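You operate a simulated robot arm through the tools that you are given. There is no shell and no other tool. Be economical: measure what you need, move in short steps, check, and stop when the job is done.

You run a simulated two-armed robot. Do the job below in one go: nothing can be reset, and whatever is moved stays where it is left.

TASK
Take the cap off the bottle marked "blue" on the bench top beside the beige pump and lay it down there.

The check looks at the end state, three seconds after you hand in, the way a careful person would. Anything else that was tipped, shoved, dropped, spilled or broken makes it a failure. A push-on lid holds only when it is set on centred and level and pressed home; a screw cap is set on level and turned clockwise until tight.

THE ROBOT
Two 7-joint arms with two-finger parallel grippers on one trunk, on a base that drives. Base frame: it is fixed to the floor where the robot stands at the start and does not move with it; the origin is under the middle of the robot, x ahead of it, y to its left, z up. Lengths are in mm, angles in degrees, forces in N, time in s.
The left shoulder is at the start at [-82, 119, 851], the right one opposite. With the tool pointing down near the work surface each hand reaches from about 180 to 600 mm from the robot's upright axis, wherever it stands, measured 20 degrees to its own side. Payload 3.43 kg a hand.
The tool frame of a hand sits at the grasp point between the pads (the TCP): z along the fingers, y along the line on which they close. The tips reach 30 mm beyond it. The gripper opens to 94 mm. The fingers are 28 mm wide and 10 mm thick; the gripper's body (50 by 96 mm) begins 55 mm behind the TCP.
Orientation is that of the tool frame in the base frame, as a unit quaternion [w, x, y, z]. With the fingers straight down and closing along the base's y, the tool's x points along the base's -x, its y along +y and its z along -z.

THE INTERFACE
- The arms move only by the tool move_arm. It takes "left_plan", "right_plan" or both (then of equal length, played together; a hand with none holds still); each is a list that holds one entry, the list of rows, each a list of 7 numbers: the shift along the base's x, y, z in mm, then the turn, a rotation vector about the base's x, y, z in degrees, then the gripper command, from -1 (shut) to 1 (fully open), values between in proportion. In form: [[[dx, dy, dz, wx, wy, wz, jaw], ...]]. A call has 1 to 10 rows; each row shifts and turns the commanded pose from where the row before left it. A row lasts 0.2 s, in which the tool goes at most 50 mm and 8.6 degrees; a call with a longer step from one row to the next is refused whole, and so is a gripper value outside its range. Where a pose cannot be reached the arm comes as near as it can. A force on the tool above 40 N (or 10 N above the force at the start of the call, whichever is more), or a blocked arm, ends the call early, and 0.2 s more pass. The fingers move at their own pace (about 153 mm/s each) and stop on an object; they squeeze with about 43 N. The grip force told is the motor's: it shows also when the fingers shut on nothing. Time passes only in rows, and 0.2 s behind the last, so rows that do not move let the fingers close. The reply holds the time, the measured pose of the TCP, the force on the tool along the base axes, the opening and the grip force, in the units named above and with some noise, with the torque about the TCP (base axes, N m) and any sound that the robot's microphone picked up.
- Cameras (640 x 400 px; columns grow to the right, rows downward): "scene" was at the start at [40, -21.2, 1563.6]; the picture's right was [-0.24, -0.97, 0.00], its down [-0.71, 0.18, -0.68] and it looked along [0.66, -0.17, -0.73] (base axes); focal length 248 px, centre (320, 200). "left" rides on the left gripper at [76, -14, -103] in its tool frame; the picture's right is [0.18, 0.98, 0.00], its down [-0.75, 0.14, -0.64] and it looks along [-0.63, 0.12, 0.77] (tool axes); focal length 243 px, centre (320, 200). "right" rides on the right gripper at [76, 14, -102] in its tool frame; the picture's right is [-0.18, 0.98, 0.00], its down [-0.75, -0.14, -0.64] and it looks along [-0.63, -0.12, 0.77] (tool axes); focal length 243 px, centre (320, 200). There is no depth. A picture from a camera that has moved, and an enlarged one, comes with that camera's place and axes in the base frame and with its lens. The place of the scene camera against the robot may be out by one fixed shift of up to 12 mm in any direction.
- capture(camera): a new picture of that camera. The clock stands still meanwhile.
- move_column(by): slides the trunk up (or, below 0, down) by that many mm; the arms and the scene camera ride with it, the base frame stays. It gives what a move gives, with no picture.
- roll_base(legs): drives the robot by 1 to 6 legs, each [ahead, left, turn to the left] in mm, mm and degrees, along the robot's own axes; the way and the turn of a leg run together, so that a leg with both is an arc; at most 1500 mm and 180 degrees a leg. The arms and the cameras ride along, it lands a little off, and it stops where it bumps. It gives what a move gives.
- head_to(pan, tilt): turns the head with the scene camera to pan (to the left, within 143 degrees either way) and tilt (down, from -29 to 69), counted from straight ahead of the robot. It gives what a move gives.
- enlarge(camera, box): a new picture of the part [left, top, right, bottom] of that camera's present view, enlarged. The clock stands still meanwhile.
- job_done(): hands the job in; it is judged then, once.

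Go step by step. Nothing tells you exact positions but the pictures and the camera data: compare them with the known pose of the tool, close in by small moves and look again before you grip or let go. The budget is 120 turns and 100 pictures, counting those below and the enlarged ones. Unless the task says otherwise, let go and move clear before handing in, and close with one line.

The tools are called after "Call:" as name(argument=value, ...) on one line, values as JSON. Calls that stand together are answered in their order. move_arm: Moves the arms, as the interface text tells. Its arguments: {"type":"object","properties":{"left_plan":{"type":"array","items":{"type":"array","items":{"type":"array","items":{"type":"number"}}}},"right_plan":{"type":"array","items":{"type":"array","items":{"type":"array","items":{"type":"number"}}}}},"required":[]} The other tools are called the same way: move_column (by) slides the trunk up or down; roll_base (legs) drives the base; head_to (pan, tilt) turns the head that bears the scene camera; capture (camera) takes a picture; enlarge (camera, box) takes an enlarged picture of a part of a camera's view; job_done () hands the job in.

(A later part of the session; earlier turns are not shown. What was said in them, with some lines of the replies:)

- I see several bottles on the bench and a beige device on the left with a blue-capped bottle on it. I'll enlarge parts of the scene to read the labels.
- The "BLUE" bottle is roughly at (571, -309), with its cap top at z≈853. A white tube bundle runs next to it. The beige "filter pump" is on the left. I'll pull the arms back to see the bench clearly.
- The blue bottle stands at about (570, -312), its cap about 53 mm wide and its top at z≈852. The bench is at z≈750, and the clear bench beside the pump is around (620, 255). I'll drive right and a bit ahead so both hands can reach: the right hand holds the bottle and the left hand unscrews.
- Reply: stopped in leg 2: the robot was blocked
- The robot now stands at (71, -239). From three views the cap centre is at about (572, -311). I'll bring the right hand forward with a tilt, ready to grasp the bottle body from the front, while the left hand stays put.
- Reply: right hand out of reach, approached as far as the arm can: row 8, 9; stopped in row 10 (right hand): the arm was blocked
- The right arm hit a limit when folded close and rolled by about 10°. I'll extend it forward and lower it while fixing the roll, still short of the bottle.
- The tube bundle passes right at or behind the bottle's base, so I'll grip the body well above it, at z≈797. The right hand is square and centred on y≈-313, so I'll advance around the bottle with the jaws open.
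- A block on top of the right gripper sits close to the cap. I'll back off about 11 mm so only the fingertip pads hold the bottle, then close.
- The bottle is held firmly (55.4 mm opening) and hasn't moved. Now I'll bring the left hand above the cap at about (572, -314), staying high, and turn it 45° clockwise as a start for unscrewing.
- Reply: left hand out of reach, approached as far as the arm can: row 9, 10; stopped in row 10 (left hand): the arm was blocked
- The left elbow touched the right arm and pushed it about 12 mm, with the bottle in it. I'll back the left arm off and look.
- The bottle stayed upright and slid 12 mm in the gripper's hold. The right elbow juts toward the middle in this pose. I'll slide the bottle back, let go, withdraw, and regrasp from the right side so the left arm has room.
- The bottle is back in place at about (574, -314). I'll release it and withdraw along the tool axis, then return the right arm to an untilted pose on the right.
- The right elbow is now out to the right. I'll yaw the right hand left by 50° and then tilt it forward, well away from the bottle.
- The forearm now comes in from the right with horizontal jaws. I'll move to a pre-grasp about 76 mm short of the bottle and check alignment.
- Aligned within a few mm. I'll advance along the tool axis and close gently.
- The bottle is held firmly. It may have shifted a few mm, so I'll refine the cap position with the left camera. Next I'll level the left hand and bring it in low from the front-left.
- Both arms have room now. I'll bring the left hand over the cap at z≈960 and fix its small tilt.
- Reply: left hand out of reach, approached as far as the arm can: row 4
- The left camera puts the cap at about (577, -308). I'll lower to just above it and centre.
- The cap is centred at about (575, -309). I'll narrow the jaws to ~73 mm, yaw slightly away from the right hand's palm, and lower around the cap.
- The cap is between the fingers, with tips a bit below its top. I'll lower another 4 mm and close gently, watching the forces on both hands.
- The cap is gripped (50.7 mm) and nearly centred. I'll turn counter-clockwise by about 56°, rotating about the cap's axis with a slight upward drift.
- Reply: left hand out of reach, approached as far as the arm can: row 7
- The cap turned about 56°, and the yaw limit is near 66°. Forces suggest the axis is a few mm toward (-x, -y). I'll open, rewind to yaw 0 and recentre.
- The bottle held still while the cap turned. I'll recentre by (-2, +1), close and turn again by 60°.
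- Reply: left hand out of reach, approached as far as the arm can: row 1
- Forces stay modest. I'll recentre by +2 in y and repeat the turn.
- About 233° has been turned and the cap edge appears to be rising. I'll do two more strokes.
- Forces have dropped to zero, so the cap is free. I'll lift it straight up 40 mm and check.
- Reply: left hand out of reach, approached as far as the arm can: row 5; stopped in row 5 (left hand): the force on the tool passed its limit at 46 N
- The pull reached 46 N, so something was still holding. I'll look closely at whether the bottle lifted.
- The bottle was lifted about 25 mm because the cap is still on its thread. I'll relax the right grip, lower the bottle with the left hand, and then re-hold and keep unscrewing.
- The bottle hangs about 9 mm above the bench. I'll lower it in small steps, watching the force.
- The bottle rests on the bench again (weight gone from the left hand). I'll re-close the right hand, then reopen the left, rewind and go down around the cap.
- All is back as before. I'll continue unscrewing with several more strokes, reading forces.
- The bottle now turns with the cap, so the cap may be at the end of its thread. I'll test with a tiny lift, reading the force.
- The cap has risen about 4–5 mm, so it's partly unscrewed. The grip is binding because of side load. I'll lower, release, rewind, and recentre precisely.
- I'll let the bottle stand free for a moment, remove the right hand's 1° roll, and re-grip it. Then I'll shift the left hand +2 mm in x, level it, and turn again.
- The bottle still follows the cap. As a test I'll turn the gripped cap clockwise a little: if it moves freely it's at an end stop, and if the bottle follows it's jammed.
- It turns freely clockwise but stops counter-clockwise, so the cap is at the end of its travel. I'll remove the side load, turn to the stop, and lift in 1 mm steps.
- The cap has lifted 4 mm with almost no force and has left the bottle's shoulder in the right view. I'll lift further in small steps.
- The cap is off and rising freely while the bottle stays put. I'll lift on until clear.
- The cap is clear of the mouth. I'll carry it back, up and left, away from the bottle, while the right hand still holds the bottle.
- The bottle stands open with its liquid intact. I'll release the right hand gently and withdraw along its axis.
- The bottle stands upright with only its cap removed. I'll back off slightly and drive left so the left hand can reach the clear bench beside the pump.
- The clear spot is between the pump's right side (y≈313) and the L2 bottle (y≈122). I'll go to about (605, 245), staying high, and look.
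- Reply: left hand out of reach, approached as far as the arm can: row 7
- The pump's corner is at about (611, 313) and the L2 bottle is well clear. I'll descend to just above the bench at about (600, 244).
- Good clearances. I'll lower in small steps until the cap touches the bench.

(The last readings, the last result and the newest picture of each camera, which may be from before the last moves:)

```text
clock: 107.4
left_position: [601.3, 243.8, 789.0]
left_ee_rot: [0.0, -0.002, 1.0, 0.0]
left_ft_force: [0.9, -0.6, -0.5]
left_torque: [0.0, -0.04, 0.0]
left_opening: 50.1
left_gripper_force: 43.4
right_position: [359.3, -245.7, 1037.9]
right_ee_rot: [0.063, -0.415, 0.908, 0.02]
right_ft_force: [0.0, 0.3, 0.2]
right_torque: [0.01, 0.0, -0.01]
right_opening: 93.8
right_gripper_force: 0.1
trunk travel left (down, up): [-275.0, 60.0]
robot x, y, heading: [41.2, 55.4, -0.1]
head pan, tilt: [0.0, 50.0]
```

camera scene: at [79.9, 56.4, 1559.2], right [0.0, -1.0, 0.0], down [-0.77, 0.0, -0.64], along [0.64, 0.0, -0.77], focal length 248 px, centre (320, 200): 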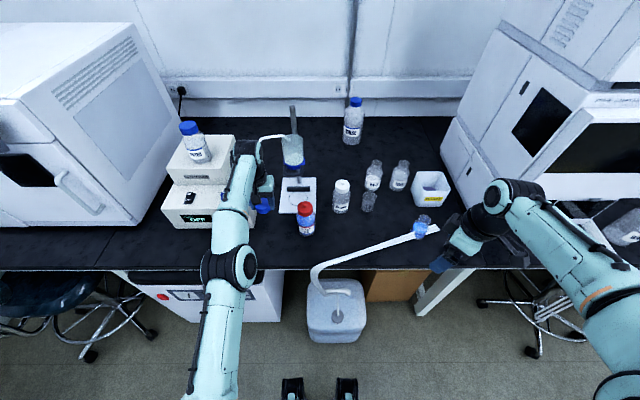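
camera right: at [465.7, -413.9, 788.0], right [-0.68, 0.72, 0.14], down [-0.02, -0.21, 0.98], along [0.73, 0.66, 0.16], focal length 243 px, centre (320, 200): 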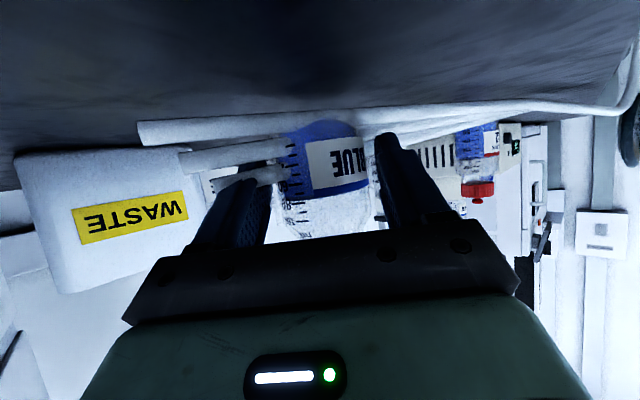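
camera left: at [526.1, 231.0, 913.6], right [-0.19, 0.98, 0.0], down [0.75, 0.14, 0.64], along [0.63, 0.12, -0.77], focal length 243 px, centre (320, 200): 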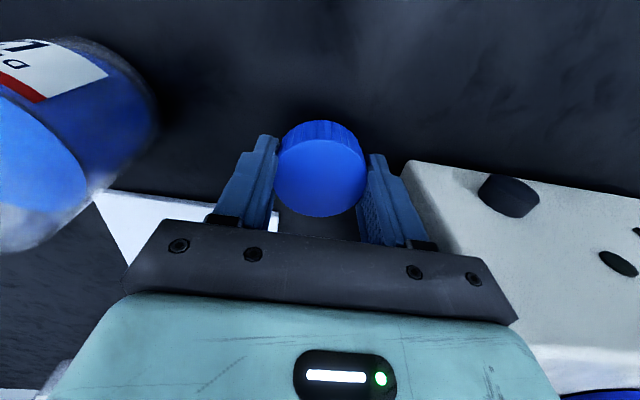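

Still no contact at 789, so I'll keep stepping down.

Call:
move_arm(left_plan=[[[0, 0, -1.5, 0, 0, 0, -1], [0, 0, -1.5, 0, 0, 0, -1], [0, 0, 0, 0, 0, 0, -1]]])

Call:
move_arm(left_plan=[[[0, 0, -1.5, 0, 0, 0, -1], [0, 0, -1.5, 0, 0, 0, -1], [0, 0, 0, 0, 0, 0, -1]]])

Call:
enlarge(camera="left", box=[230, 80, 410, 250])

```text
clock: 108.2
left_position: [601.7, 243.9, 787.7]
left_ee_rot: [-0.001, -0.001, 1.0, 0.0]
left_ft_force: [-0.4, 0.1, -0.5]
left_torque: [0.02, -0.01, 0.0]
left_opening: 50.4
left_gripper_force: 43.2
right_position: [359.3, -246.4, 1037.4]
right_ee_rot: [0.061, -0.415, 0.908, 0.02]
right_ft_force: [0.2, -0.2, -0.3]
right_torque: [0.03, 0.03, 0.03]
right_opening: 94.1
right_gripper_force: 0.0
trunk travel left (down, up): [-275.0, 60.0]
robot x, y, heading: [35.8, 57.3, -0.4]
head pan, tilt: [0.0, 50.0]
```

```text
clock: 109.0
left_position: [601.6, 244.0, 784.3]
left_ee_rot: [0.0, -0.001, 1.0, 0.0]
left_ft_force: [-4.1, -1.1, 8.9]
left_torque: [0.21, 0.24, 0.09]
left_opening: 50.3
left_gripper_force: 42.6
right_position: [358.7, -246.4, 1039.2]
right_ee_rot: [0.061, -0.415, 0.907, 0.019]
right_ft_force: [0.5, -0.3, 0.6]
right_torque: [0.01, 0.02, -0.02]
right_opening: 93.9
right_gripper_force: 0.1
trunk travel left (down, up): [-275.0, 60.0]
robot x, y, heading: [43.3, 60.6, -0.3]
head pan, tilt: [0.0, 50.0]
```

```text
2.35 times, centred on (320, 165) of left
camera zoom: at [525.2, 230.7, 887.7], right [-0.19, 0.98, 0.0], down [0.75, 0.14, 0.64], along [0.63, 0.12, -0.77], focal length 571 px, centre (320, 282)
```

zoom: 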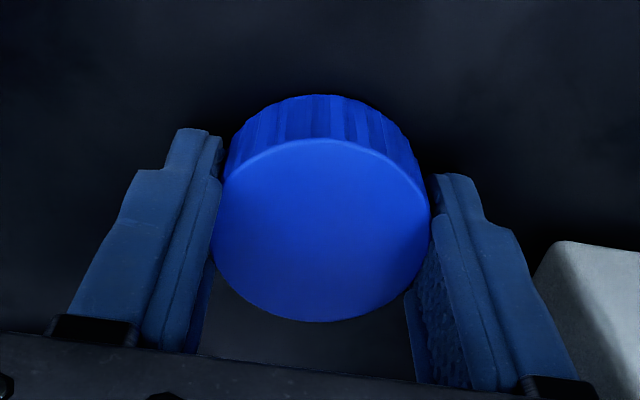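

The cap touches the bench (9 N). I'll ease up half a millimetre, open moderately and rise straight up.

Call:
move_arm(left_plan=[[[0, 0, 0.6, 0, 0, 0, -1], [0, 0, 0, 0, 0, 0, 0.2], [0, 0, 0, 0, 0, 0, 0.45], [0, 0, 0, 0, 0, 0, 0.45], [0, 0, 10, 0, 0, 0, 0.45], [0, 0, 20, 0, 0, 0, 0.45], [0, 0, 30, 0, 0, 0, 0.45], [0, 0, 30, 0, 0, 0, 0.45], [-5, 0, 30, 0, 0, 0, 0.45]]])

Call:
capture(camera="left")

```text
clock: 111.0
left_position: [595.8, 245.2, 903.8]
left_ee_rot: [-0.001, -0.001, 1.0, 0.0]
left_ft_force: [0.7, -0.6, 0.1]
left_torque: [-0.03, -0.04, 0.03]
left_opening: 68.0
left_gripper_force: 0.0
right_position: [358.6, -246.2, 1038.4]
right_ee_rot: [0.062, -0.415, 0.908, 0.019]
right_ft_force: [-1.0, -1.1, 0.2]
right_torque: [0.01, 0.01, -0.03]
right_opening: 94.1
right_gripper_force: 0.0
trunk travel left (down, up): [-275.0, 60.0]
robot x, y, heading: [44.2, 57.8, -0.3]
head pan, tilt: [0.0, 50.0]
```

```text
7 pictures are left
camera left: at [519.6, 231.7, 1006.3], right [-0.19, 0.98, 0.0], down [0.75, 0.14, 0.64], along [0.63, 0.12, -0.77], focal length 243 px, centre (320, 200)
```

left: 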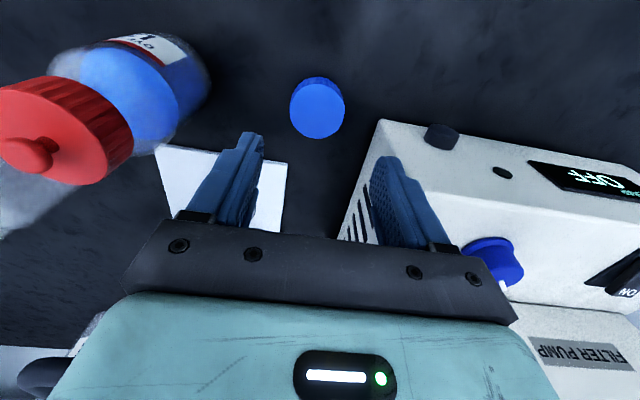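

The cap lies flat on the bench beside the pump. I'll withdraw the left hand back toward the robot and take a last look.

Call:
move_arm(left_plan=[[[-30, 0, 15, 0, 0, 0, 0.45], [-35, 0, 15, 0, 0, 0, 0.45], [-35, 0, 15, 0, 0, 0, 0.45], [-35, 0, 15, 0, 0, 0, 0.45], [-35, 5, 15, 0, 0, 0, 0.45], [-30, 10, 15, 0, 0, 0, 0.45], [-20, 20, 10, 0, 0, 0, 0.45], [0, 0, 0, 0, 0, 0, 0.45]]])

Call:
capture(camera="scene")

Call:
enlarge(camera="scene", box=[180, 130, 460, 270])

```text
clock: 112.8
left_position: [376.1, 277.1, 1005.7]
left_ee_rot: [-0.002, -0.001, 1.0, 0.0]
left_ft_force: [0.7, 0.6, 0.2]
left_torque: [0.0, -0.01, -0.04]
left_opening: 68.4
left_gripper_force: 0.2
right_position: [359.1, -245.6, 1037.8]
right_ee_rot: [0.062, -0.415, 0.908, 0.02]
right_ft_force: [0.4, -0.7, -0.1]
right_torque: [0.02, -0.01, 0.0]
right_opening: 94.2
right_gripper_force: 0.0
trunk travel left (down, up): [-275.0, 60.0]
robot x, y, heading: [40.5, 56.6, -0.3]
head pan, tilt: [0.0, 50.0]
```

```text
6 pictures are left
camera scene: at [81.0, 55.9, 1559.2], right [0.0, -1.0, 0.0], down [-0.77, 0.0, -0.64], along [0.64, 0.0, -0.77], focal length 248 px, centre (320, 200)
```

scene: 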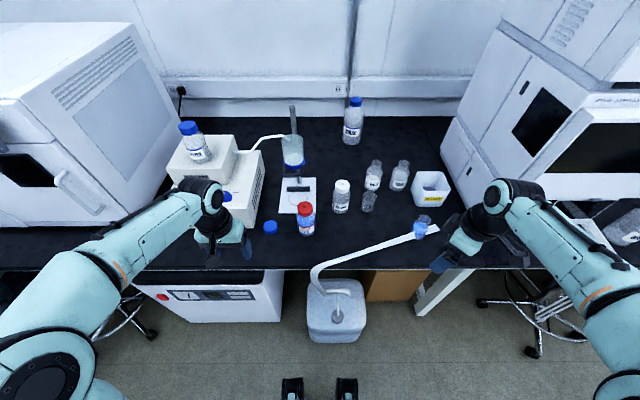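

```text
2.29 times, centred on (320, 200) of scene
camera zoom: at [81.0, 55.9, 1559.2], right [0.0, -1.0, 0.0], down [-0.77, 0.0, -0.64], along [0.64, 0.0, -0.77], focal length 568 px, centre (320, 200)
```

zoom: 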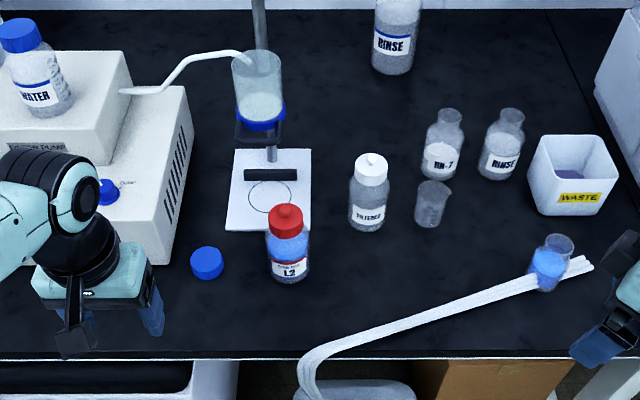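

The cap lies on the bench beside the beige pump, the "blue" bottle stands open and upright, nothing else has moved, and both hands are clear.

Call:
job_done()

```text
The job is handed in.
```

I took the cap off the "blue" bottle and laid it on the bench beside the beige pump. The bottle stands open and upright with no spill visible. It is turned from its original facing and a few mm from its old spot, because it slid and once lifted off the bench while I unscrewed the cap.
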